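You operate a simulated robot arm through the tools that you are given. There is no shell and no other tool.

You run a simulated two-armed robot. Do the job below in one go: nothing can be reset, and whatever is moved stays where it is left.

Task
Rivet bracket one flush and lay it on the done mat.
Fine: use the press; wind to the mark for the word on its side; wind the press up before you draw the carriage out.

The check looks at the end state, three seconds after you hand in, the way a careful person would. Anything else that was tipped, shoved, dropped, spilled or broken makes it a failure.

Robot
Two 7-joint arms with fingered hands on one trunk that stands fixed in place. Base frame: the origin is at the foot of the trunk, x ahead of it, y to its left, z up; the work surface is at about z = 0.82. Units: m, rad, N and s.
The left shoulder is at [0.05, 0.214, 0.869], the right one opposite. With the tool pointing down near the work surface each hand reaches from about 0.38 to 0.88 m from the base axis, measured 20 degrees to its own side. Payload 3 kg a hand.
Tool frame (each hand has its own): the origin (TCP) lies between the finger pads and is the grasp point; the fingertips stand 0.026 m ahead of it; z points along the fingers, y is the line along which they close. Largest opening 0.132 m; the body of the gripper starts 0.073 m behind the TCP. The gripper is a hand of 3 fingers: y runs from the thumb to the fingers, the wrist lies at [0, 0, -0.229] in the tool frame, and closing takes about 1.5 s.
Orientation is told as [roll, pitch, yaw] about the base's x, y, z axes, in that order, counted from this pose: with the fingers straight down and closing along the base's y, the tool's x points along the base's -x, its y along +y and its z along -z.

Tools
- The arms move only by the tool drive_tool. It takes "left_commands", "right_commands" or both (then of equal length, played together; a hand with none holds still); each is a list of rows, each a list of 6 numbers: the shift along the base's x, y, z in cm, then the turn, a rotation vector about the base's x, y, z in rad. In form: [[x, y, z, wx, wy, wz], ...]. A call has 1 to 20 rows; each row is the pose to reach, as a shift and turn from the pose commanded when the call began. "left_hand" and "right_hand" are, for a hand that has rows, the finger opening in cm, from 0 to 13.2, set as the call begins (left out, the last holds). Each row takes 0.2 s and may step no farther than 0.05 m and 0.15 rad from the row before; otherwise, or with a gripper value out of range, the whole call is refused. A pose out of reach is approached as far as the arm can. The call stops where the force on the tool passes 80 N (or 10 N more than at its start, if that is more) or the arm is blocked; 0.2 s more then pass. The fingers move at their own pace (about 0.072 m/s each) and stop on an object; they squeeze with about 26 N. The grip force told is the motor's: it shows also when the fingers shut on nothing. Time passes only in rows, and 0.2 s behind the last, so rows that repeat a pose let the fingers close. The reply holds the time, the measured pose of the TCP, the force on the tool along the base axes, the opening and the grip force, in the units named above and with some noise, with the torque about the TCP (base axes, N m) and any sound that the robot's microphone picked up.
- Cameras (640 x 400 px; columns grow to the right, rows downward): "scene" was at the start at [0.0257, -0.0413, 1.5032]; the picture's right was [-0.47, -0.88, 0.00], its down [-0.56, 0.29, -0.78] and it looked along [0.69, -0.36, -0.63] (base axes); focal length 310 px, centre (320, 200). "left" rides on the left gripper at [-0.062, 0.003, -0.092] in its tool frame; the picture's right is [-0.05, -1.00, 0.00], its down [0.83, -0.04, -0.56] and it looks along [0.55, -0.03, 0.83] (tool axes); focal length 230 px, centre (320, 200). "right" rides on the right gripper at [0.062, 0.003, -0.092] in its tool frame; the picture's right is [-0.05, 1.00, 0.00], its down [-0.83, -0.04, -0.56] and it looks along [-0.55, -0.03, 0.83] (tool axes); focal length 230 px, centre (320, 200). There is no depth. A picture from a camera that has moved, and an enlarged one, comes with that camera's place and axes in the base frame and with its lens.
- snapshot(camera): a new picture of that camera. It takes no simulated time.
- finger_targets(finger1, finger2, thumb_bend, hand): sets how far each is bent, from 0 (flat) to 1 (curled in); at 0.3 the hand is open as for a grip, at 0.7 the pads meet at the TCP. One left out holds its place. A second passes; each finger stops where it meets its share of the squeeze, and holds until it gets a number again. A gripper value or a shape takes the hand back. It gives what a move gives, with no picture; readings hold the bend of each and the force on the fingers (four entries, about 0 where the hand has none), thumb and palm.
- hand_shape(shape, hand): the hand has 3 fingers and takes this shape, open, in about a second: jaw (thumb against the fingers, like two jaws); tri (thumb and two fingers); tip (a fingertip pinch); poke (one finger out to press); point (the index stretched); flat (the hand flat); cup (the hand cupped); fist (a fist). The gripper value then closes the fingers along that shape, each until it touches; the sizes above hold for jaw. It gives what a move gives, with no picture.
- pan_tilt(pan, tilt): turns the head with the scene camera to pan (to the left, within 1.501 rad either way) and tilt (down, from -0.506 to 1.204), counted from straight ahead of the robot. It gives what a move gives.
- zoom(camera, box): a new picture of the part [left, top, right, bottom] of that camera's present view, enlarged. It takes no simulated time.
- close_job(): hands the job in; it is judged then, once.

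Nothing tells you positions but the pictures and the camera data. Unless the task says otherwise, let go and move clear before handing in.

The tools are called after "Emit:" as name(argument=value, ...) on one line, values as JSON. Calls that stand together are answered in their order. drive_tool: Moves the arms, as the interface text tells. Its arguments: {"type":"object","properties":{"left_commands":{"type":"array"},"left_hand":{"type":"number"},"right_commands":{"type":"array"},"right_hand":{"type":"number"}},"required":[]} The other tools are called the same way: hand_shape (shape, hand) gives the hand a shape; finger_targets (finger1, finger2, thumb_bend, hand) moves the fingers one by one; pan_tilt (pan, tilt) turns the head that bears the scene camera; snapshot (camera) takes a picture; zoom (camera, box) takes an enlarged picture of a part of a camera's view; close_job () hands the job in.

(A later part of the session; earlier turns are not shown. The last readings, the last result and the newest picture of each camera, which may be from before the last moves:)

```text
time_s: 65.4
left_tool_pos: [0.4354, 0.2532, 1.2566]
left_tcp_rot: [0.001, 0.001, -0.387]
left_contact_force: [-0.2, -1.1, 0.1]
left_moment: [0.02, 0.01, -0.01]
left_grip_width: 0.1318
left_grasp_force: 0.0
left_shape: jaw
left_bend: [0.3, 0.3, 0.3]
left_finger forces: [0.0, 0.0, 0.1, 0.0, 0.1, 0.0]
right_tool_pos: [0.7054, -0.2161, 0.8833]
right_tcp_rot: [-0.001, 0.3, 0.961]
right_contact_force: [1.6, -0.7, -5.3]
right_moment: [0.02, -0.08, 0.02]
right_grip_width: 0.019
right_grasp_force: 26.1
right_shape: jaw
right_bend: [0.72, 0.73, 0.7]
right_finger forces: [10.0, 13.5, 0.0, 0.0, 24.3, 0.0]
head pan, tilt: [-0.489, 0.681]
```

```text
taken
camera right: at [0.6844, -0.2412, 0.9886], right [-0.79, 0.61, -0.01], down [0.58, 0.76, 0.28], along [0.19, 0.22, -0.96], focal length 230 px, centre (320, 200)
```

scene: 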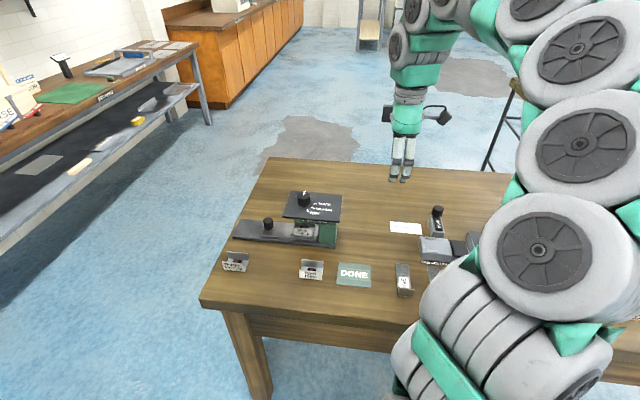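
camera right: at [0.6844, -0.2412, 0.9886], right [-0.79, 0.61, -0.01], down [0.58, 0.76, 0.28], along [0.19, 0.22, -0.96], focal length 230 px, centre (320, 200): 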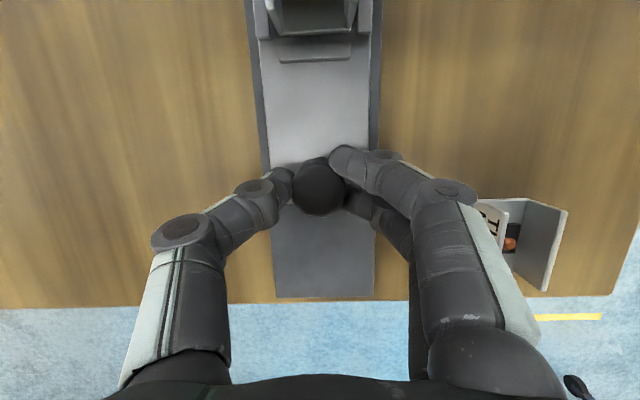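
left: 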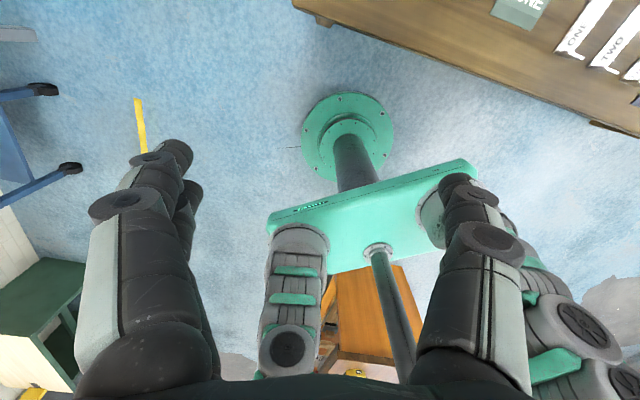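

No stop yet at 8.5 cm. I'll go on in small steps to find the exact stop.

Emit:
drive_tool(right_commands=[[-0.12, -0.16, 0, 0, 0, 0], [-0.17, -0.25, 0, 0, 0, 0], [-0.17, -0.25, 0, 0, 0, 0]])

Emit:
drive_tool(right_commands=[[-0.12, -0.16, 0, 0, 0, 0], [-0.12, -0.16, 0, 0, 0, 0]])

Emit:
drive_tool(right_commands=[[-0.12, -0.16, 0, 0, 0, 0], [-0.12, -0.16, 0, 0, 0, 0]])

Emit:
snapshot(camera="right")

```text
time_s: 66.2
left_tool_pos: [0.4364, 0.2534, 1.2564]
left_tcp_rot: [0.0, 0.0, -0.387]
left_contact_force: [-0.3, -0.3, 1.0]
left_moment: [-0.02, 0.01, -0.04]
left_grip_width: 0.132
left_grasp_force: 0.1
left_shape: jaw
left_bend: [0.3, 0.3, 0.3]
left_finger forces: [0.0, 0.1, 0.0, 0.0, 0.0, 0.0]
right_tool_pos: [0.7022, -0.2203, 0.8827]
right_tcp_rot: [-0.001, 0.299, 0.96]
right_contact_force: [2.9, -2.0, -2.4]
right_moment: [0.01, -0.09, 0.01]
right_grip_width: 0.0191
right_grasp_force: 26.2
right_shape: jaw
right_bend: [0.72, 0.73, 0.7]
right_finger forces: [9.9, 12.7, 0.1, 0.0, 25.7, 0.1]
head pan, tilt: [-0.489, 0.681]
```

```text
time_s: 66.8
left_tool_pos: [0.435, 0.2546, 1.2563]
left_tcp_rot: [0.001, 0.0, -0.388]
left_contact_force: [-0.1, 0.2, -0.5]
left_moment: [0.0, -0.01, -0.02]
left_grip_width: 0.1319
left_grasp_force: 0.0
left_shape: jaw
left_bend: [0.3, 0.3, 0.3]
left_finger forces: [0.1, 0.1, 0.0, 0.1, 0.0, 0.1]
right_tool_pos: [0.6998, -0.221, 0.8826]
right_tcp_rot: [0.002, 0.299, 0.96]
right_contact_force: [7.5, -3.5, 0.9]
right_moment: [-0.04, -0.15, -0.02]
right_grip_width: 0.019
right_grasp_force: 25.7
right_shape: jaw
right_bend: [0.72, 0.73, 0.7]
right_finger forces: [9.7, 12.0, 0.0, 0.1, 28.3, 0.1]
head pan, tilt: [-0.489, 0.681]
```

```text
time_s: 67.4
left_tool_pos: [0.4361, 0.2542, 1.2581]
left_tcp_rot: [0.0, -0.001, -0.388]
left_contact_force: [0.2, 0.2, -0.7]
left_moment: [0.0, -0.03, 0.02]
left_grip_width: 0.1319
left_grasp_force: 0.1
left_shape: jaw
left_bend: [0.3, 0.3, 0.3]
left_finger forces: [0.0, 0.0, 0.0, 0.0, 0.1, 0.0]
right_tool_pos: [0.7008, -0.2222, 0.8823]
right_tcp_rot: [0.0, 0.301, 0.962]
right_contact_force: [10.2, -1.4, 1.0]
right_moment: [-0.03, -0.2, 0.04]
right_grip_width: 0.0195
right_grasp_force: 25.5
right_shape: jaw
right_bend: [0.72, 0.73, 0.7]
right_finger forces: [8.7, 12.2, 0.0, 0.0, 28.5, 0.0]
head pan, tilt: [-0.489, 0.681]
```

```text
taken
camera right: at [0.6799, -0.2463, 0.9883], right [-0.79, 0.61, -0.02], down [0.58, 0.76, 0.28], along [0.19, 0.22, -0.96], focal length 230 px, centre (320, 200)
```

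right: 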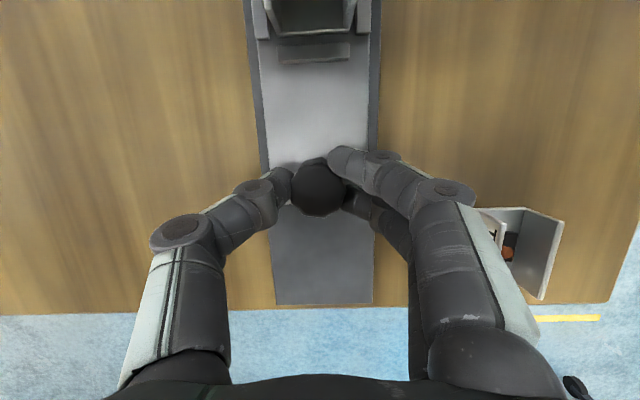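

Emit:
drive_tool(right_commands=[[-0.03, -0.22, 0, 0, 0, 0], [-0.03, -0.22, 0, 0, 0, 0]])

Emit:
drive_tool(right_commands=[[-0.12, -0.16, 0, 0, 0, 0], [-0.12, -0.16, 0, 0, 0, 0]])

Emit:
snapshot(camera="right")

```text
time_s: 68.0
left_tool_pos: [0.436, 0.2546, 1.2583]
left_tcp_rot: [-0.001, 0.001, -0.387]
left_contact_force: [0.8, 0.4, 0.3]
left_moment: [-0.02, 0.02, 0.02]
left_grip_width: 0.132
left_grasp_force: 0.1
left_shape: jaw
left_bend: [0.3, 0.3, 0.3]
left_finger forces: [0.0, 0.0, 0.0, 0.0, 0.0, 0.1]
right_tool_pos: [0.6998, -0.2222, 0.8827]
right_tcp_rot: [0.0, 0.299, 0.961]
right_contact_force: [11.0, 11.3, 0.8]
right_moment: [0.21, -0.26, 0.02]
right_grip_width: 0.0192
right_grasp_force: 26.2
right_shape: jaw
right_bend: [0.72, 0.73, 0.7]
right_finger forces: [8.1, 16.3, 0.0, 0.1, 23.5, 0.1]
head pan, tilt: [-0.489, 0.681]
```

```text
time_s: 68.6
left_tool_pos: [0.4349, 0.2545, 1.2562]
left_tcp_rot: [0.0, -0.001, -0.386]
left_contact_force: [-0.3, 0.2, 0.1]
left_moment: [-0.05, -0.02, -0.02]
left_grip_width: 0.1318
left_grasp_force: 0.1
left_shape: jaw
left_bend: [0.3, 0.3, 0.3]
left_finger forces: [0.0, 0.1, 0.0, 0.0, 0.0, 0.1]
right_tool_pos: [0.6983, -0.2245, 0.8823]
right_tcp_rot: [0.0, 0.298, 0.964]
right_contact_force: [17.4, 23.8, -2.7]
right_moment: [0.47, -0.3, -0.04]
right_grip_width: 0.0194
right_grasp_force: 26.1
right_shape: jaw
right_bend: [0.72, 0.73, 0.7]
right_finger forces: [7.4, 19.5, 0.1, 0.0, 21.3, 0.0]
head pan, tilt: [-0.489, 0.681]
```

```text
taken
camera right: at [0.6789, -0.2486, 0.9882], right [-0.79, 0.61, -0.01], down [0.58, 0.76, 0.29], along [0.19, 0.22, -0.96], focal length 230 px, centre (320, 200)
```

right: 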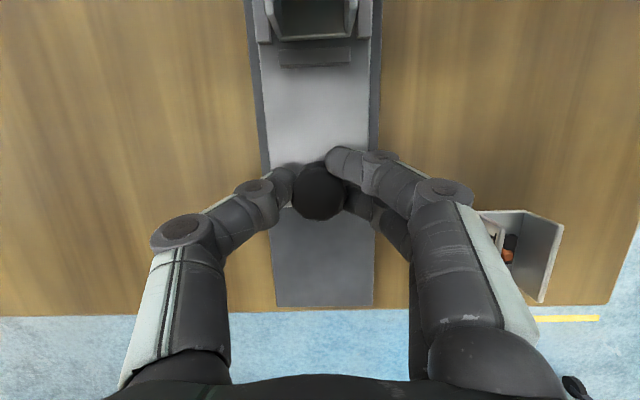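

A firm stop at 30 N now. I'll relieve, let go, and swing the arm clear to check the rivet against the ram before winding.

Emit:
drive_tool(right_commands=[[0.12, 0.18, 0, 0, 0, 0], [0.12, 0.18, 0, 0, 0, 0], [0.12, 0.18, 0, 0, 0, 0], [0.12, 0.18, 0, 0, 0, 0], [0.12, 0.18, 0, 0, 0, 0], [0.12, 0.18, 0, 0, 0, 0]], right_hand=7)

Emit:
drive_tool(right_commands=[[0, 0, 3, 0, 0, 0], [0, 0, 7, 0, 0, 0], [0, 0, 11, 0.05, -0.035, 0], [0, 0, 15, 0.1, -0.07, 0], [-2, -2.8, 18, 0.15, -0.105, 0], [-4.5, -5.6, 21, 0.2, -0.14, 0], [-8, -8.4, 23, 0.2457, -0.1722, 0], [-12, -11.2, 24, 0.2457, -0.1722, 0], [-16, -14, 25, 0.2457, -0.1722, 0], [-19.5, -16.8, 26, 0.2457, -0.1722, 0], [-23, -19.6, 26, 0.2457, -0.1722, 0], [-24.5, -23, 26, 0.2457, -0.1722, 0], [-24.5, -23, 26, 0.2457, -0.1722, 0]])

Emit:
zoom(camera="scene", box=[240, 180, 350, 250])

Emit:
zoom(camera="scene", box=[298, 212, 332, 240])

```text
time_s: 70.0
left_tool_pos: [0.4352, 0.2535, 1.2569]
left_tcp_rot: [-0.001, -0.001, -0.388]
left_contact_force: [0.4, 1.1, 0.8]
left_moment: [-0.01, -0.02, 0.01]
left_grip_width: 0.1318
left_grasp_force: 0.1
left_shape: jaw
left_bend: [0.3, 0.3, 0.3]
left_finger forces: [0.1, 0.1, 0.0, 0.0, 0.1, 0.1]
right_tool_pos: [0.6984, -0.224, 0.8827]
right_tcp_rot: [0.0, 0.3, 0.961]
right_contact_force: [-0.7, 0.9, 0.9]
right_moment: [0.0, 0.0, 0.01]
right_grip_width: 0.0694
right_grasp_force: 0.1
right_shape: jaw
right_bend: [0.72, 0.72, 0.7]
right_finger forces: [0.0, 0.0, 0.1, 0.0, 0.0, 0.0]
head pan, tilt: [-0.489, 0.681]
```

```text
time_s: 72.8
left_tool_pos: [0.4356, 0.2533, 1.2562]
left_tcp_rot: [0.0, 0.0, -0.387]
left_contact_force: [-0.4, 0.1, 0.0]
left_moment: [-0.02, 0.01, 0.04]
left_grip_width: 0.1318
left_grasp_force: 0.0
left_shape: jaw
left_bend: [0.3, 0.3, 0.3]
left_finger forces: [0.0, 0.0, 0.0, 0.0, 0.1, 0.1]
right_tool_pos: [0.4554, -0.4565, 1.143]
right_tcp_rot: [0.0, 0.001, 0.962]
right_contact_force: [0.5, -0.2, 0.9]
right_moment: [-0.04, 0.0, 0.01]
right_grip_width: 0.0694
right_grasp_force: 0.0
right_shape: jaw
right_bend: [0.72, 0.72, 0.7]
right_finger forces: [0.0, 0.0, 0.0, 0.0, 0.0, 0.0]
head pan, tilt: [-0.489, 0.681]
```

```text
5.71 times, centred on (295, 215) of scene
camera zoom: at [0.0257, -0.0413, 1.5032], right [-0.47, -0.88, 0.0], down [-0.56, 0.29, -0.78], along [0.69, -0.36, -0.63], focal length 1771 px, centre (463, 114)
```

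zoom: 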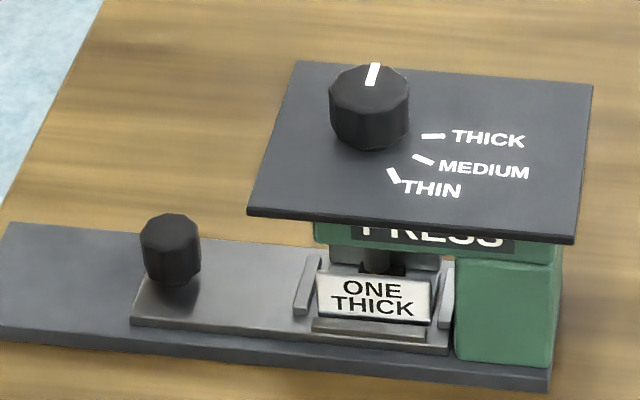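

```text
14.29 times, centred on (315, 226) of scene
camera zoom: at [0.0257, -0.0413, 1.5032], right [-0.47, -0.88, 0.0], down [-0.56, 0.29, -0.78], along [0.69, -0.36, -0.63], focal length 4427 px, centre (391, -171)
```

zoom: 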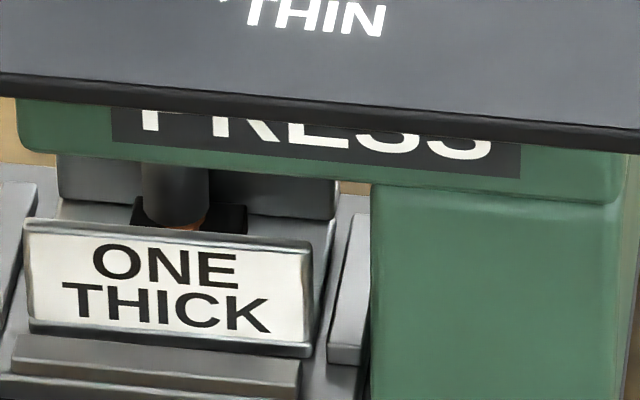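

The carriage is now about 2 mm further in than the first time and fully home, with the rivet under the ram. I'll go back to the knob.

Emit:
drive_tool(right_commands=[[3.0, 2.4, 0, 0, 0, 0], [6.0, 4.8, -1, 0, 0, 0], [9.1, 7.1, -3, 0, 0, 0], [12.1, 9.5, -5, 0, 0, 0], [15.1, 11.9, -7, 0, 0, 0], [18.1, 14.3, -9, 0, 0, 0], [18.1, 14.3, -12, 0, 0, 0], [18.1, 14.3, -15, 0, 0, 0], [18.1, 14.3, -16.5, 0, 0, 0], [18.1, 14.3, -16.5, 0, 0, 0]], right_hand=8)

Emit:
snapshot(camera="right")

```text
time_s: 75.0
left_tool_pos: [0.4351, 0.2529, 1.2572]
left_tcp_rot: [0.001, -0.001, -0.385]
left_contact_force: [-0.2, 0.0, -0.1]
left_moment: [0.01, -0.01, 0.01]
left_grip_width: 0.1321
left_grasp_force: 0.1
left_shape: jaw
left_bend: [0.3, 0.3, 0.3]
left_finger forces: [0.0, 0.0, 0.1, 0.0, 0.1, 0.0]
right_tool_pos: [0.636, -0.3106, 0.9768]
right_tcp_rot: [0.001, -0.001, 0.96]
right_contact_force: [-0.7, 0.6, 0.1]
right_moment: [0.02, -0.02, 0.01]
right_grip_width: 0.0794
right_grasp_force: 0.1
right_shape: jaw
right_bend: [0.71, 0.71, 0.71]
right_finger forces: [0.1, 0.1, 0.0, 0.0, 0.1, 0.0]
head pan, tilt: [-0.489, 0.681]
```

```text
taken
camera right: at [0.598, -0.3601, 1.0695], right [-0.79, 0.61, 0.0], down [0.51, 0.66, 0.56], along [0.34, 0.44, -0.83], focal length 230 px, centre (320, 200)
```

right: 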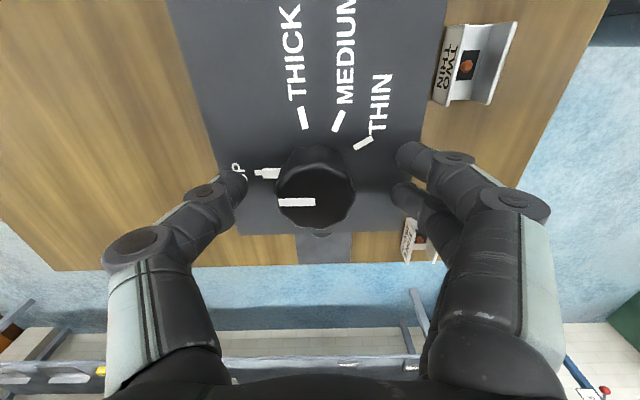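

The hand sits 3 mm nearer me than last time; I'll correct by that much and close on the knob.

Emit:
drive_tool(right_commands=[[0.12, -0.32, 0.1, 0, 0, 0], [0.12, -0.32, 0.1, 0, 0, 0], [0.12, -0.32, 0.1, 0, 0, 0]])

Emit:
snapshot(camera="right")

Emit:
drive_tool(right_commands=[[0, 0, 0, 0, 0, 0], [0, 0, 0, 0, 0, 0], [0, 0, 0, 0, 0, 0], [0, 0, 0, 0, 0, 0], [0, 0, 0, 0, 0, 0], [0, 0, 0, 0, 0, 0]], right_hand=2)

Emit:
snapshot(camera="right")

```text
time_s: 75.8
left_tool_pos: [0.4352, 0.2546, 1.2574]
left_tcp_rot: [0.0, 0.0, -0.389]
left_contact_force: [0.6, -0.4, 0.4]
left_moment: [0.0, 0.03, -0.02]
left_grip_width: 0.132
left_grasp_force: 0.1
left_shape: jaw
left_bend: [0.3, 0.3, 0.3]
left_finger forces: [0.0, 0.0, 0.0, 0.0, 0.0, 0.0]
right_tool_pos: [0.6371, -0.3144, 0.9789]
right_tcp_rot: [0.001, 0.001, 0.96]
right_contact_force: [0.4, -0.2, -0.2]
right_moment: [0.01, -0.02, -0.01]
right_grip_width: 0.0794
right_grasp_force: 0.0
right_shape: jaw
right_bend: [0.71, 0.71, 0.71]
right_finger forces: [0.1, 0.1, 0.1, 0.0, 0.0, 0.1]
head pan, tilt: [-0.489, 0.681]
```

```text
taken
camera right: at [0.5992, -0.3632, 1.0704], right [-0.79, 0.61, 0.0], down [0.51, 0.66, 0.56], along [0.34, 0.44, -0.83], focal length 230 px, centre (320, 200)
```

right: 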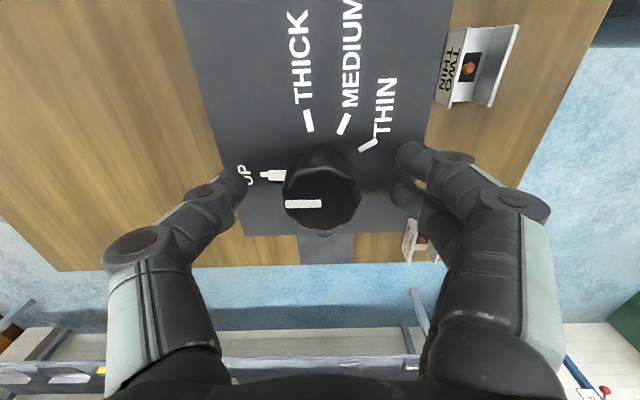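

```text
time_s: 77.2
left_tool_pos: [0.435, 0.2539, 1.2565]
left_tcp_rot: [0.0, 0.001, -0.388]
left_contact_force: [0.1, -0.6, 0.2]
left_moment: [-0.01, 0.02, -0.03]
left_grip_width: 0.132
left_grasp_force: 0.1
left_shape: jaw
left_bend: [0.3, 0.3, 0.3]
left_finger forces: [0.1, 0.0, 0.0, 0.1, 0.0, 0.1]
right_tool_pos: [0.6375, -0.3147, 0.979]
right_tcp_rot: [-0.001, 0.001, 0.96]
right_contact_force: [0.3, -2.3, -3.8]
right_moment: [-0.02, 0.0, -0.01]
right_grip_width: 0.0291
right_grasp_force: 26.3
right_shape: jaw
right_bend: [0.73, 0.73, 0.7]
right_finger forces: [11.3, 11.9, 0.0, 0.0, 23.7, 0.1]
head pan, tilt: [-0.489, 0.681]
```

```text
taken
camera right: at [0.5992, -0.3633, 1.0704], right [-0.79, 0.61, 0.0], down [0.51, 0.66, 0.55], along [0.34, 0.44, -0.83], focal length 230 px, centre (320, 200)
```

right: 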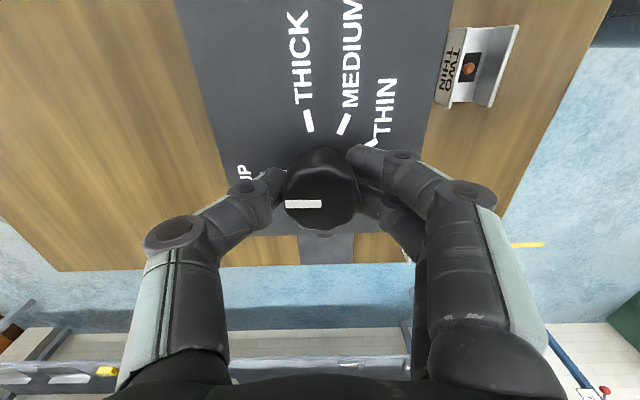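

Same grip as before. I'll wind clockwise most of the way, stopping at about 70° to check the forces.

Emit:
drive_tool(right_commands=[[0, 0, 0, 0, 0, -0.12], [0, 0, 0, 0, 0, -0.24], [0, 0, 0, 0, 0, -0.36], [0, 0, 0, 0, 0, -0.48], [0, 0, 0, 0, 0, -0.6], [0, 0, 0, 0, 0, -0.72], [0, 0, 0, 0, 0, -0.84], [0, 0, 0, 0, 0, -0.96], [0, 0, 0, 0, 0, -1.08], [0, 0, 0, 0, 0, -1.2], [0, 0, 0, 0, 0, -1.2]])

Emit:
zoom(camera="scene", box=[298, 212, 332, 240])

Emit:
zoom(camera="scene", box=[300, 192, 330, 214])

```text
time_s: 79.6
left_tool_pos: [0.4351, 0.2542, 1.2581]
left_tcp_rot: [0.0, 0.0, -0.386]
left_contact_force: [-0.2, -0.2, -0.2]
left_moment: [-0.01, 0.04, 0.0]
left_grip_width: 0.1321
left_grasp_force: 0.1
left_shape: jaw
left_bend: [0.3, 0.3, 0.3]
left_finger forces: [0.1, 0.1, 0.0, 0.0, 0.0, 0.0]
right_tool_pos: [0.6372, -0.3147, 0.9787]
right_tcp_rot: [0.0, 0.001, -0.24]
right_contact_force: [-13.9, 5.0, -1.0]
right_moment: [0.11, 0.23, 0.03]
right_grip_width: 0.0288
right_grasp_force: 26.1
right_shape: jaw
right_bend: [0.73, 0.73, 0.7]
right_finger forces: [16.2, 10.9, 0.0, 0.0, 22.3, 0.0]
head pan, tilt: [-0.489, 0.681]
```

```text
14.29 times, centred on (315, 226) of scene
camera zoom: at [0.0255, -0.0412, 1.5032], right [-0.47, -0.88, 0.0], down [-0.56, 0.29, -0.78], along [0.69, -0.36, -0.63], focal length 4427 px, centre (391, -171)
```

zoom: 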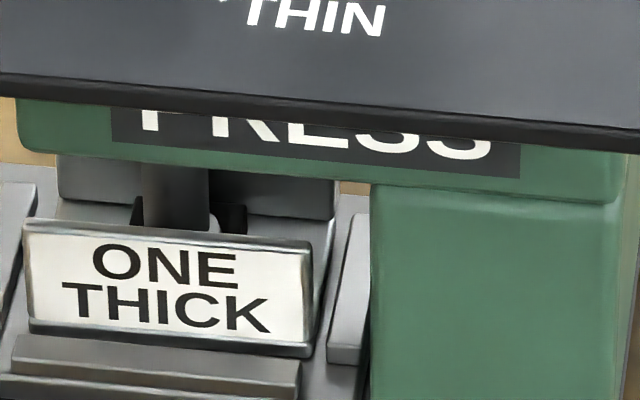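

```text
16.00 times, centred on (315, 203) of scene
camera zoom: at [0.0255, -0.0412, 1.5032], right [-0.47, -0.88, 0.0], down [-0.56, 0.29, -0.78], along [0.69, -0.36, -0.63], focal length 4958 px, centre (400, 152)
```

zoom: 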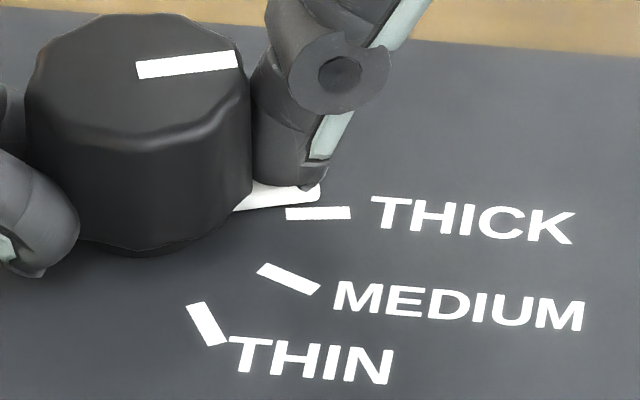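

The ram is going down and no orange shows beside it this time. I'll wind the last 11° to THICK.

Emit:
drive_tool(right_commands=[[0, 0, 0, 0, 0, -0.08], [0, 0, 0, 0, 0, -0.15], [0, 0, 0, 0, 0, -0.19], [0, 0, 0, 0, 0, -0.19], [0, 0, 0, 0, 0, -0.19]])

Emit:
zoom(camera="scene", box=[300, 192, 330, 214])

Emit:
zoom(camera="scene", box=[298, 212, 332, 240])

Emit:
zoom(camera="right", box=[220, 100, 400, 260])

```text
time_s: 80.8
left_tool_pos: [0.4346, 0.2536, 1.2569]
left_tcp_rot: [0.0, 0.0, -0.388]
left_contact_force: [0.1, -0.1, -0.2]
left_moment: [-0.01, -0.01, 0.01]
left_grip_width: 0.1319
left_grasp_force: 0.1
left_shape: jaw
left_bend: [0.3, 0.3, 0.3]
left_finger forces: [0.1, 0.0, 0.1, 0.0, 0.0, 0.0]
right_tool_pos: [0.6358, -0.3131, 0.9798]
right_tcp_rot: [-0.001, -0.001, -0.429]
right_contact_force: [-16.6, 9.2, -2.5]
right_moment: [0.17, 0.29, 0.02]
right_grip_width: 0.029
right_grasp_force: 25.9
right_shape: jaw
right_bend: [0.73, 0.73, 0.7]
right_finger forces: [16.8, 10.5, 0.0, 0.1, 22.2, 0.1]
head pan, tilt: [-0.489, 0.681]
```

```text
16.00 times, centred on (315, 203) of scene
camera zoom: at [0.0255, -0.0411, 1.5032], right [-0.47, -0.88, 0.0], down [-0.56, 0.29, -0.78], along [0.69, -0.36, -0.63], focal length 4958 px, centre (400, 152)
```

zoom: 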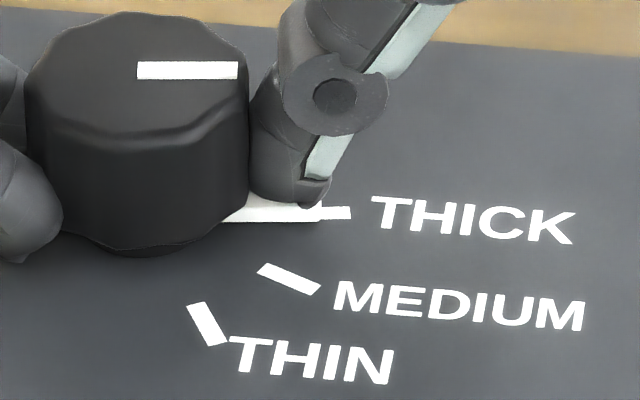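

```text
14.29 times, centred on (315, 226) of scene
camera zoom: at [0.0255, -0.0411, 1.5032], right [-0.47, -0.88, 0.0], down [-0.56, 0.29, -0.78], along [0.69, -0.36, -0.63], focal length 4427 px, centre (391, -171)
```

zoom: 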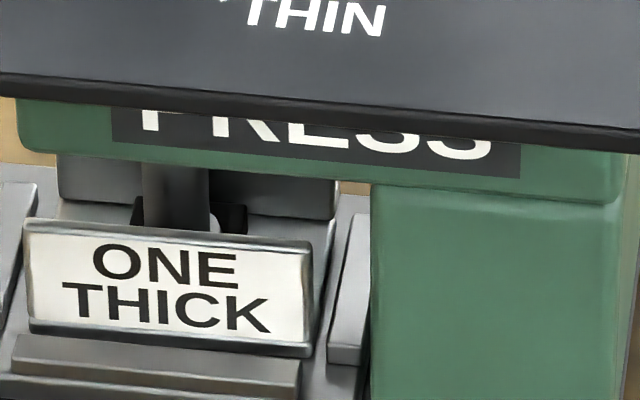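

```text
2.50 times, centred on (310, 180) of right
camera zoom: at [0.5824, -0.2863, 1.0704], right [0.46, 0.89, 0.0], down [0.74, -0.39, 0.55], along [0.49, -0.26, -0.83], focal length 575 px, centre (345, 250)
```

zoom: 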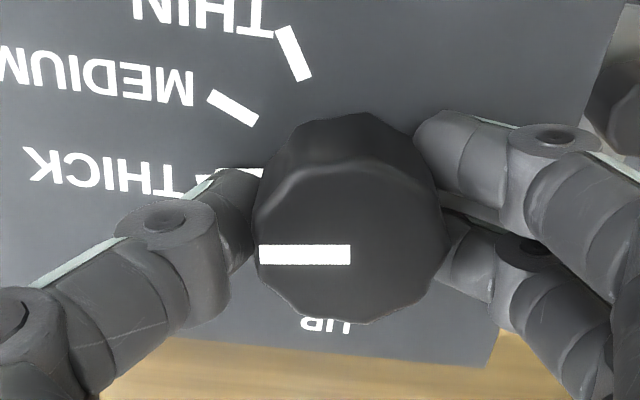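

The tab is centred on the THICK mark. I'll wind it back to UP.

Emit:
drive_tool(right_commands=[[0, 0, 0, 0, 0, 0], [0, 0, 0, 0, 0, 0.12], [0, 0, 0, 0, 0, 0.24], [0, 0, 0, 0, 0, 0.36], [0, 0, 0, 0, 0, 0.48], [0, 0, 0, 0, 0, 0.6], [0, 0, 0, 0, 0, 0.72], [0, 0, 0, 0, 0, 0.84], [0, 0, 0, 0, 0, 0.96], [0, 0, 0, 0, 0, 1.08], [0, 0, 0, 0, 0, 1.2], [0, 0, 0, 0, 0, 1.32], [0, 0, 0, 0, 0, 1.39], [0, 0, 0, 0, 0, 1.39]])

Emit:
zoom(camera="scene", box=[298, 212, 332, 240])

Emit:
snapshot(camera="right")

```text
time_s: 83.8
left_tool_pos: [0.4358, 0.2533, 1.2579]
left_tcp_rot: [0.002, -0.001, -0.386]
left_contact_force: [0.7, 0.3, 0.8]
left_moment: [0.0, 0.02, 0.04]
left_grip_width: 0.1316
left_grasp_force: 0.0
left_shape: jaw
left_bend: [0.3, 0.3, 0.3]
left_finger forces: [0.1, 0.1, 0.1, 0.0, 0.0, 0.0]
right_tool_pos: [0.6369, -0.3153, 0.9787]
right_tcp_rot: [0.0, 0.002, 0.96]
right_contact_force: [4.3, 1.1, -2.5]
right_moment: [0.05, -0.04, -0.03]
right_grip_width: 0.0285
right_grasp_force: 25.8
right_shape: jaw
right_bend: [0.73, 0.73, 0.7]
right_finger forces: [11.1, 14.0, 0.1, 0.0, 26.3, 0.1]
head pan, tilt: [-0.489, 0.681]
```

```text
14.29 times, centred on (315, 226) of scene
camera zoom: at [0.0258, -0.0413, 1.5032], right [-0.47, -0.88, 0.0], down [-0.56, 0.29, -0.78], along [0.69, -0.36, -0.63], focal length 4427 px, centre (391, -171)
```

zoom: 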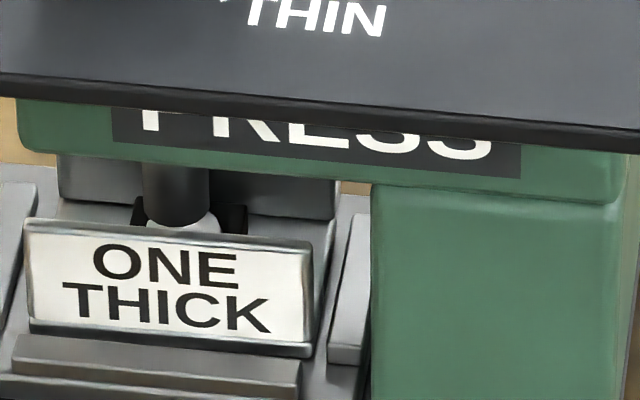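

```text
taken
camera right: at [0.5997, -0.3636, 1.0704], right [-0.79, 0.61, 0.0], down [0.51, 0.66, 0.55], along [0.34, 0.44, -0.83], focal length 230 px, centre (320, 200)
```

right: 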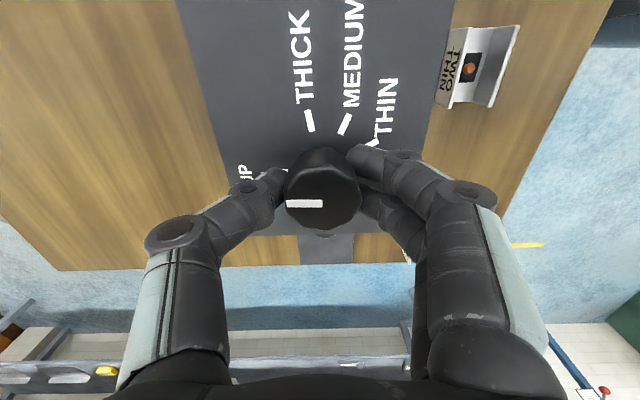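

The rivet head now shows as a wide silver disc under the ram, so the press took this time. The knob is back at UP; I'll release and rise.

Emit:
drive_tool(right_commands=[[0, 0, 0, 0, 0, 0], [0, 0, 0, 0, 0, 0], [0, 0, 0, 0, 0, 0], [0, 0, 0, 0, 0, 0], [0, 0, 0, 0, 0, 0]], right_hand=8)

Emit:
drive_tool(right_commands=[[0, 0, 3, 0, 0, 0], [0, 0, 7, 0, 0, 0], [0, 0, 11, 0, 0, 0], [-1.5, -2, 14, 0, 0, 0], [-1.5, -2, 14, 0, 0, 0]])

Emit:
zoom(camera="right", box=[230, 60, 410, 200])

Emit:
zoom(camera="scene", box=[260, 175, 350, 245])

```text
time_s: 85.0
left_tool_pos: [0.435, 0.2539, 1.2565]
left_tcp_rot: [-0.001, -0.001, -0.388]
left_contact_force: [0.5, 0.0, 0.3]
left_moment: [0.0, 0.02, 0.0]
left_grip_width: 0.1316
left_grasp_force: 0.0
left_shape: jaw
left_bend: [0.3, 0.3, 0.3]
left_finger forces: [0.1, 0.0, 0.0, 0.0, 0.1, 0.0]
right_tool_pos: [0.636, -0.3132, 0.9803]
right_tcp_rot: [-0.001, -0.001, 0.962]
right_contact_force: [-0.7, -0.2, 0.2]
right_moment: [0.02, 0.03, 0.01]
right_grip_width: 0.0791
right_grasp_force: 0.0
right_shape: jaw
right_bend: [0.71, 0.71, 0.71]
right_finger forces: [0.0, 0.0, 0.0, 0.0, 0.0, 0.0]
head pan, tilt: [-0.489, 0.681]
```

```text
time_s: 86.2
left_tool_pos: [0.4364, 0.254, 1.2573]
left_tcp_rot: [-0.001, 0.001, -0.388]
left_contact_force: [0.7, 0.4, -0.4]
left_moment: [0.01, 0.01, 0.0]
left_grip_width: 0.1321
left_grasp_force: 0.0
left_shape: jaw
left_bend: [0.3, 0.3, 0.3]
left_finger forces: [0.0, 0.1, 0.0, 0.0, 0.0, 0.0]
right_tool_pos: [0.6225, -0.3337, 1.1182]
right_tcp_rot: [-0.001, 0.0, 0.963]
right_contact_force: [0.6, -0.2, -0.1]
right_moment: [0.01, 0.0, 0.02]
right_grip_width: 0.0797
right_grasp_force: 0.1
right_shape: jaw
right_bend: [0.71, 0.71, 0.71]
right_finger forces: [0.0, 0.0, 0.0, 0.0, 0.1, 0.1]
head pan, tilt: [-0.489, 0.681]
```

```text
2.86 times, centred on (320, 130) of right
camera zoom: at [0.5843, -0.3835, 1.2106], right [-0.79, 0.61, 0.0], down [0.51, 0.66, 0.55], along [0.34, 0.44, -0.83], focal length 657 px, centre (320, 400)
```

zoom: 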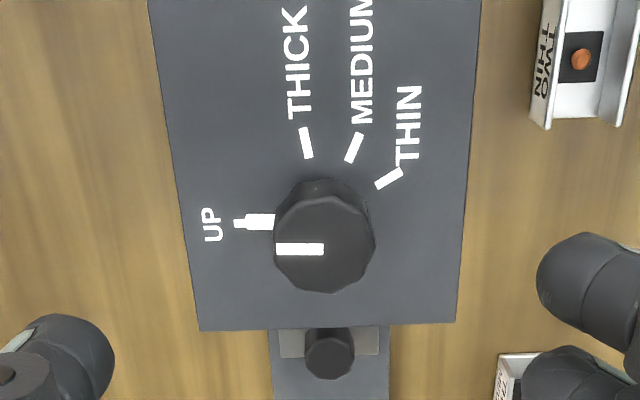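

```text
5.71 times, centred on (305, 210) of scene
camera zoom: at [0.0257, -0.0413, 1.5032], right [-0.47, -0.88, 0.0], down [-0.56, 0.29, -0.78], along [0.69, -0.36, -0.63], focal length 1771 px, centre (406, 143)
```

zoom: 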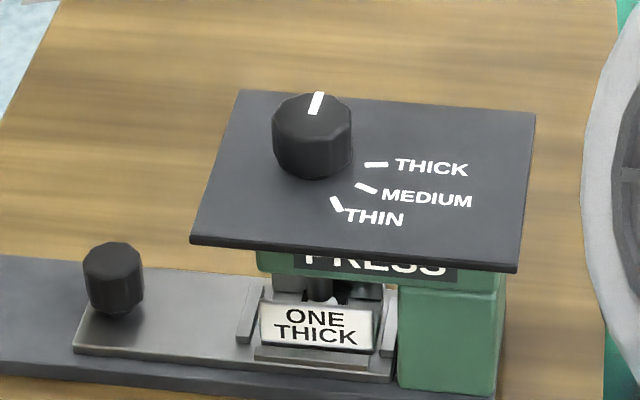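

The knob is at UP and the ram is clear. I'll return to the post at its home position and grip it.

Emit:
drive_tool(right_commands=[[1.9, 2.7, -1.5, -0.0614, 0.043, 0], [3.8, 5.5, -3.5, -0.1228, 0.086, 0], [5.8, 8.3, -6, -0.1843, 0.129, 0], [7.73, 11.1, -9.5, -0.2457, 0.1722, 0], [7.73, 11.1, -13, -0.2457, 0.1722, 0], [7.73, 11.1, -16.5, -0.2457, 0.1722, 0], [7.73, 11.1, -20, -0.2457, 0.1722, 0], [7.73, 11.1, -23.5, -0.2457, 0.1722, 0], [7.73, 11.1, -23.5, -0.2457, 0.1722, 0]], right_hand=7)

Emit:
snapshot(camera="right")

```text
time_s: 88.2
left_tool_pos: [0.4358, 0.2539, 1.2564]
left_tcp_rot: [0.0, 0.002, -0.387]
left_contact_force: [0.6, -0.5, -1.5]
left_moment: [0.02, -0.01, -0.03]
left_grip_width: 0.1319
left_grasp_force: 0.0
left_shape: jaw
left_bend: [0.3, 0.3, 0.3]
left_finger forces: [0.0, 0.0, 0.0, 0.0, 0.1, 0.0]
right_tool_pos: [0.7006, -0.2235, 0.8835]
right_tcp_rot: [-0.001, 0.3, 0.961]
right_contact_force: [0.4, -0.6, 0.3]
right_moment: [0.0, 0.01, -0.02]
right_grip_width: 0.0703
right_grasp_force: 0.0
right_shape: jaw
right_bend: [0.72, 0.72, 0.7]
right_finger forces: [0.1, 0.0, 0.0, 0.1, 0.0, 0.0]
head pan, tilt: [-0.489, 0.681]
```

```text
taken
camera right: at [0.6791, -0.2485, 0.9891], right [-0.79, 0.61, -0.01], down [0.58, 0.76, 0.28], along [0.19, 0.22, -0.96], focal length 230 px, centre (320, 200)
```

right: 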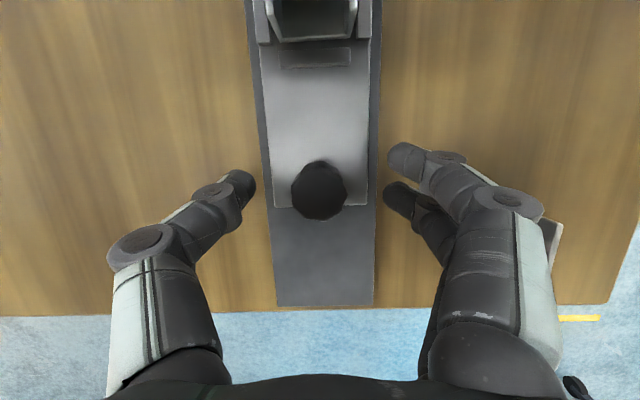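

Emit:
drive_tool(right_commands=[[0.12, 0.16, 0, 0, 0, 0], [0.12, 0.16, 0, 0, 0, 0], [0.12, 0.16, 0, 0, 0, 0], [0.12, 0.16, 0, 0, 0, 0], [0.12, 0.16, 0, 0, 0, 0], [0.12, 0.16, 0, 0, 0, 0]], right_hand=1.5)

Emit:
drive_tool(right_commands=[[0.57, 0.82, 0, 0, 0, 0], [1.15, 1.64, 0, 0, 0, 0], [1.73, 2.45, 0, 0, 0, 0], [2.31, 3.27, 0, 0, 0, 0], [2.89, 4.08, 0, 0, 0, 0], [3.48, 4.88, 0, 0, 0, 0], [4.06, 5.69, 0, 0, 0, 0], [4.65, 6.49, 0, 0, 0, 0], [5.1, 7.15, 0, 0, 0, 0], [5.1, 7.15, 0, 0, 0, 0]])

Emit:
snapshot(camera="right")

```text
time_s: 89.6
left_tool_pos: [0.4352, 0.2549, 1.2564]
left_tcp_rot: [0.001, 0.0, -0.388]
left_contact_force: [-0.4, -0.1, 0.2]
left_moment: [0.02, -0.02, 0.01]
left_grip_width: 0.1318
left_grasp_force: 0.0
left_shape: jaw
left_bend: [0.3, 0.3, 0.3]
left_finger forces: [0.0, 0.1, 0.1, 0.1, 0.0, 0.0]
right_tool_pos: [0.7008, -0.2229, 0.8842]
right_tcp_rot: [0.0, 0.302, 0.96]
right_contact_force: [0.5, -2.3, -4.9]
right_moment: [0.01, -0.04, -0.03]
right_grip_width: 0.0186
right_grasp_force: 26.4
right_shape: jaw
right_bend: [0.71, 0.73, 0.7]
right_finger forces: [9.9, 11.6, 0.0, 0.0, 23.4, 0.0]
head pan, tilt: [-0.489, 0.681]
```

```text
time_s: 91.8
left_tool_pos: [0.4359, 0.2537, 1.2573]
left_tcp_rot: [0.0, 0.001, -0.389]
left_contact_force: [-0.1, 0.1, -0.8]
left_moment: [0.03, -0.03, -0.01]
left_grip_width: 0.1321
left_grasp_force: 0.0
left_shape: jaw
left_bend: [0.3, 0.3, 0.3]
left_finger forces: [0.1, 0.0, 0.0, 0.0, 0.0, 0.0]
right_tool_pos: [0.7518, -0.1511, 0.8841]
right_tcp_rot: [-0.001, 0.3, 0.959]
right_contact_force: [4.0, -3.8, -1.3]
right_moment: [-0.05, -0.11, -0.03]
right_grip_width: 0.0183
right_grasp_force: 25.8
right_shape: jaw
right_bend: [0.71, 0.73, 0.7]
right_finger forces: [10.0, 12.2, 0.0, 0.0, 26.7, 0.0]
head pan, tilt: [-0.489, 0.681]
```

```text
taken
camera right: at [0.7314, -0.1749, 0.9892], right [-0.79, 0.61, -0.02], down [0.58, 0.76, 0.28], along [0.19, 0.22, -0.96], focal length 230 px, centre (320, 200)
```

right: 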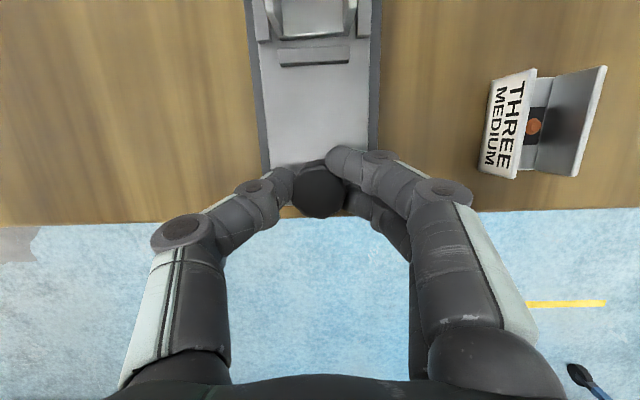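

The carriage is out. I'll draw it the last few millimetres to its outer stop, then release and rise.

Emit:
drive_tool(right_commands=[[0.15, 0.3, 0, 0, 0, 0], [0.21, 0.39, 0, 0, 0, 0], [0.21, 0.39, 0, 0, 0, 0]])

Emit:
drive_tool(right_commands=[[-0.05, -0.08, 0, 0, 0, 0], [-0.05, -0.08, 0, 0, 0, 0], [-0.05, -0.08, 0, 0, 0, 0], [-0.05, -0.08, 0, 0, 0, 0], [-0.05, -0.08, 0, 0, 0, 0]], right_hand=7)

Emit:
drive_tool(right_commands=[[0, 0, 3, 0, 0, 0], [0, 0, 6, 0, 0, 0], [-2, -2.9, 8, 0, 0, 0], [-4, -5.8, 9, 0, 0, 0], [-6.1, -8.8, 9, 0, 0, 0], [-6.1, -8.8, 9, 0, 0, 0]])

Emit:
snapshot(camera="right")

Emit:
zoom(camera="right", box=[260, 90, 380, 220])

Emit:
zoom(camera="scene", box=[260, 212, 300, 240])

```text
time_s: 92.6
left_tool_pos: [0.4342, 0.2527, 1.2566]
left_tcp_rot: [-0.001, 0.001, -0.387]
left_contact_force: [0.5, 0.9, 0.6]
left_moment: [-0.01, -0.02, 0.01]
left_grip_width: 0.1318
left_grasp_force: 0.0
left_shape: jaw
left_bend: [0.3, 0.3, 0.3]
left_finger forces: [0.2, 0.1, 0.0, 0.0, 0.0, 0.1]
right_tool_pos: [0.7527, -0.1486, 0.8844]
right_tcp_rot: [0.001, 0.302, 0.957]
right_contact_force: [-15.6, -18.8, 0.2]
right_moment: [-0.27, 0.25, -0.04]
right_grip_width: 0.018
right_grasp_force: 25.5
right_shape: jaw
right_bend: [0.71, 0.73, 0.7]
right_finger forces: [17.9, 12.2, 0.0, 0.0, 26.0, 0.0]
head pan, tilt: [-0.489, 0.681]
```

```text
time_s: 93.8
left_tool_pos: [0.4347, 0.2532, 1.2567]
left_tcp_rot: [-0.001, 0.0, -0.386]
left_contact_force: [0.7, 0.0, -0.3]
left_moment: [0.03, 0.03, 0.04]
left_grip_width: 0.1321
left_grasp_force: 0.1
left_shape: jaw
left_bend: [0.3, 0.3, 0.3]
left_finger forces: [0.1, 0.0, 0.1, 0.0, 0.1, 0.1]
right_tool_pos: [0.7523, -0.1488, 0.8844]
right_tcp_rot: [0.0, 0.3, 0.962]
right_contact_force: [-0.3, -0.3, -0.8]
right_moment: [0.01, -0.02, 0.02]
right_grip_width: 0.0692
right_grasp_force: 0.0
right_shape: jaw
right_bend: [0.72, 0.72, 0.7]
right_finger forces: [0.0, 0.0, 0.1, 0.0, 0.0, 0.1]
head pan, tilt: [-0.489, 0.681]
```

```text
time_s: 95.2
left_tool_pos: [0.4361, 0.2535, 1.2555]
left_tcp_rot: [0.001, 0.001, -0.387]
left_contact_force: [-1.2, -0.1, 0.8]
left_moment: [-0.02, -0.03, 0.0]
left_grip_width: 0.132
left_grasp_force: 0.0
left_shape: jaw
left_bend: [0.3, 0.3, 0.3]
left_finger forces: [0.0, 0.0, 0.1, 0.1, 0.0, 0.1]
right_tool_pos: [0.6911, -0.2361, 0.9735]
right_tcp_rot: [0.002, 0.301, 0.961]
right_contact_force: [0.6, 0.2, -1.3]
right_moment: [0.03, 0.0, -0.01]
right_grip_width: 0.0698
right_grasp_force: 0.0
right_shape: jaw
right_bend: [0.72, 0.72, 0.7]
right_finger forces: [0.0, 0.0, 0.0, 0.0, 0.0, 0.1]
head pan, tilt: [-0.489, 0.681]
```

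```text
taken
camera right: at [0.6714, -0.2607, 1.0792], right [-0.79, 0.61, -0.01], down [0.58, 0.76, 0.28], along [0.18, 0.22, -0.96], focal length 230 px, centre (320, 200)
```

right: 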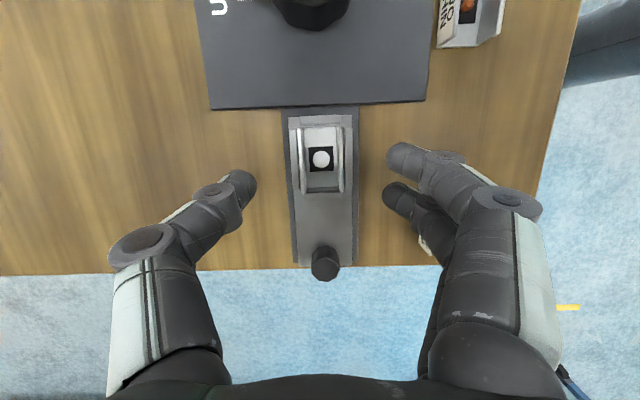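

```text
3.08 times, centred on (320, 155) of right
camera zoom: at [0.6714, -0.2607, 1.0792], right [-0.79, 0.61, -0.01], down [0.58, 0.76, 0.28], along [0.18, 0.22, -0.96], focal length 708 px, centre (320, 338)
```

zoom: 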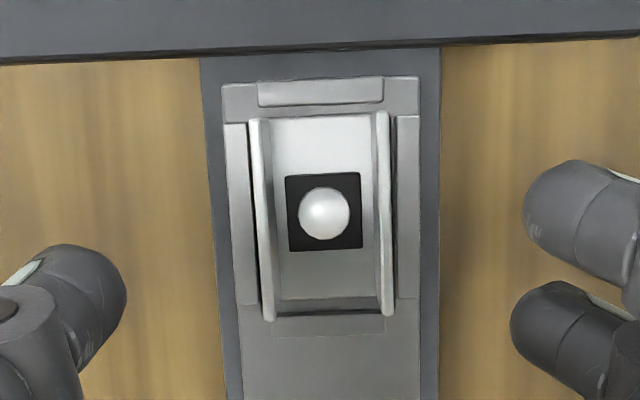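

```text
14.29 times, centred on (280, 226) of scene
camera zoom: at [0.0257, -0.0413, 1.5032], right [-0.47, -0.88, 0.0], down [-0.56, 0.29, -0.78], along [0.69, -0.36, -0.63], focal length 4427 px, centre (891, -171)
```

zoom: 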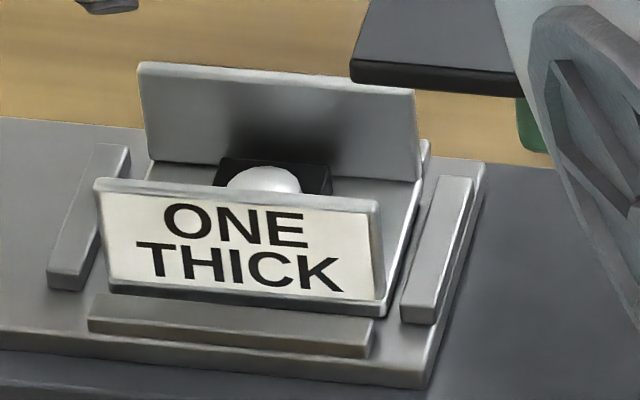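

The rivet is now a set silver head, bracket and carriage are out. I'll come down, correct 2 mm toward the press, and grip the bracket.

Emit:
drive_tool(right_commands=[[-0.12, -0.17, 0, 0, 0, 0], [-0.12, -0.17, -3, 0, 0, 0], [-0.12, -0.17, -6, 0, 0, 0], [-0.12, -0.17, -8.5, 0, 0, 0], [-0.12, -0.17, -9.4, 0, 0, 0], [-0.12, -0.17, -9.4, 0, 0, 0]])

Emit:
snapshot(camera="right")

```text
time_s: 96.6
left_tool_pos: [0.4348, 0.2537, 1.2561]
left_tcp_rot: [0.001, 0.001, -0.39]
left_contact_force: [0.3, -0.3, -0.5]
left_moment: [0.01, -0.01, 0.01]
left_grip_width: 0.132
left_grasp_force: 0.1
left_shape: jaw
left_bend: [0.3, 0.3, 0.3]
left_finger forces: [0.1, 0.0, 0.1, 0.0, 0.0, 0.0]
right_tool_pos: [0.6912, -0.2372, 0.8791]
right_tcp_rot: [0.002, 0.301, 0.959]
right_contact_force: [-0.3, -1.2, 0.0]
right_moment: [-0.02, 0.0, 0.01]
right_grip_width: 0.0695
right_grasp_force: 0.0
right_shape: jaw
right_bend: [0.72, 0.72, 0.7]
right_finger forces: [0.0, 0.0, 0.0, 0.1, 0.0, 0.1]
head pan, tilt: [-0.489, 0.681]
```

```text
taken
camera right: at [0.6709, -0.2619, 0.9851], right [-0.79, 0.61, -0.02], down [0.58, 0.76, 0.28], along [0.19, 0.22, -0.96], focal length 230 px, centre (320, 200)
```

right: 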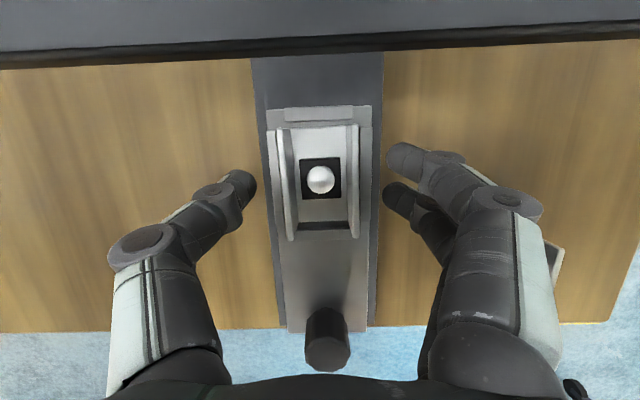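

The bracket is centred between the fingers as at the first pickup. I'll close and lift it straight out of the pocket.

Emit:
drive_tool(right_commands=[[0, 0, 0, 0, 0, 0], [0, 0, 0, 0, 0, 0], [0, 0, 0, 0, 0, 0], [0, 0, 0, 0, 0, 0], [0, 0, 0, 0, 0, 0], [0, 0, 0, 0, 0, 0]], right_hand=2.5)

Emit:
drive_tool(right_commands=[[0, 0, 1, 0, 0, 0], [0, 0, 2.5, 0, 0, 0], [0, 0, 5.5, 0, 0, 0], [0, 0, 9, 0, 0, 0], [0, 0, 9, 0, 0, 0]])

Emit:
snapshot(camera="right")

```text
time_s: 98.0
left_tool_pos: [0.4361, 0.2539, 1.2573]
left_tcp_rot: [0.0, 0.001, -0.387]
left_contact_force: [-0.1, -0.7, 0.6]
left_moment: [0.04, 0.04, 0.0]
left_grip_width: 0.132
left_grasp_force: 0.0
left_shape: jaw
left_bend: [0.3, 0.3, 0.3]
left_finger forces: [0.0, 0.0, 0.0, 0.0, 0.0, 0.0]
right_tool_pos: [0.6903, -0.2379, 0.8802]
right_tcp_rot: [0.0, 0.299, 0.96]
right_contact_force: [0.2, -0.1, 0.6]
right_moment: [-0.01, 0.0, 0.01]
right_grip_width: 0.0342
right_grasp_force: 25.6
right_shape: jaw
right_bend: [0.73, 0.73, 0.7]
right_finger forces: [11.7, 11.8, 0.0, 0.1, 23.5, 0.0]
head pan, tilt: [-0.489, 0.681]
```

```text
time_s: 99.2
left_tool_pos: [0.4351, 0.2539, 1.2568]
left_tcp_rot: [0.001, -0.001, -0.386]
left_contact_force: [0.0, 0.0, -0.4]
left_moment: [0.02, 0.01, 0.0]
left_grip_width: 0.1318
left_grasp_force: 0.0
left_shape: jaw
left_bend: [0.3, 0.3, 0.3]
left_finger forces: [0.0, 0.0, 0.1, 0.1, 0.0, 0.0]
right_tool_pos: [0.6891, -0.2375, 0.9688]
right_tcp_rot: [0.002, 0.301, 0.963]
right_contact_force: [-0.3, -0.4, -0.7]
right_moment: [0.03, 0.03, 0.02]
right_grip_width: 0.0338
right_grasp_force: 26.5
right_shape: jaw
right_bend: [0.73, 0.73, 0.7]
right_finger forces: [11.8, 11.9, 0.0, 0.1, 23.5, 0.0]
head pan, tilt: [-0.489, 0.681]
```

```text
taken
camera right: at [0.6697, -0.2616, 1.0746], right [-0.79, 0.61, -0.01], down [0.58, 0.76, 0.28], along [0.19, 0.22, -0.96], focal length 230 px, centre (320, 200)
```

right: 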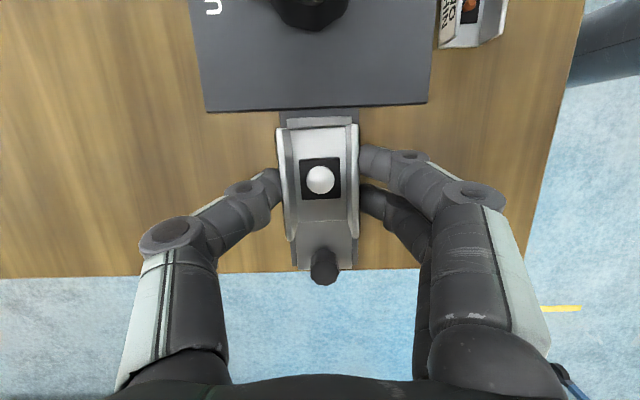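

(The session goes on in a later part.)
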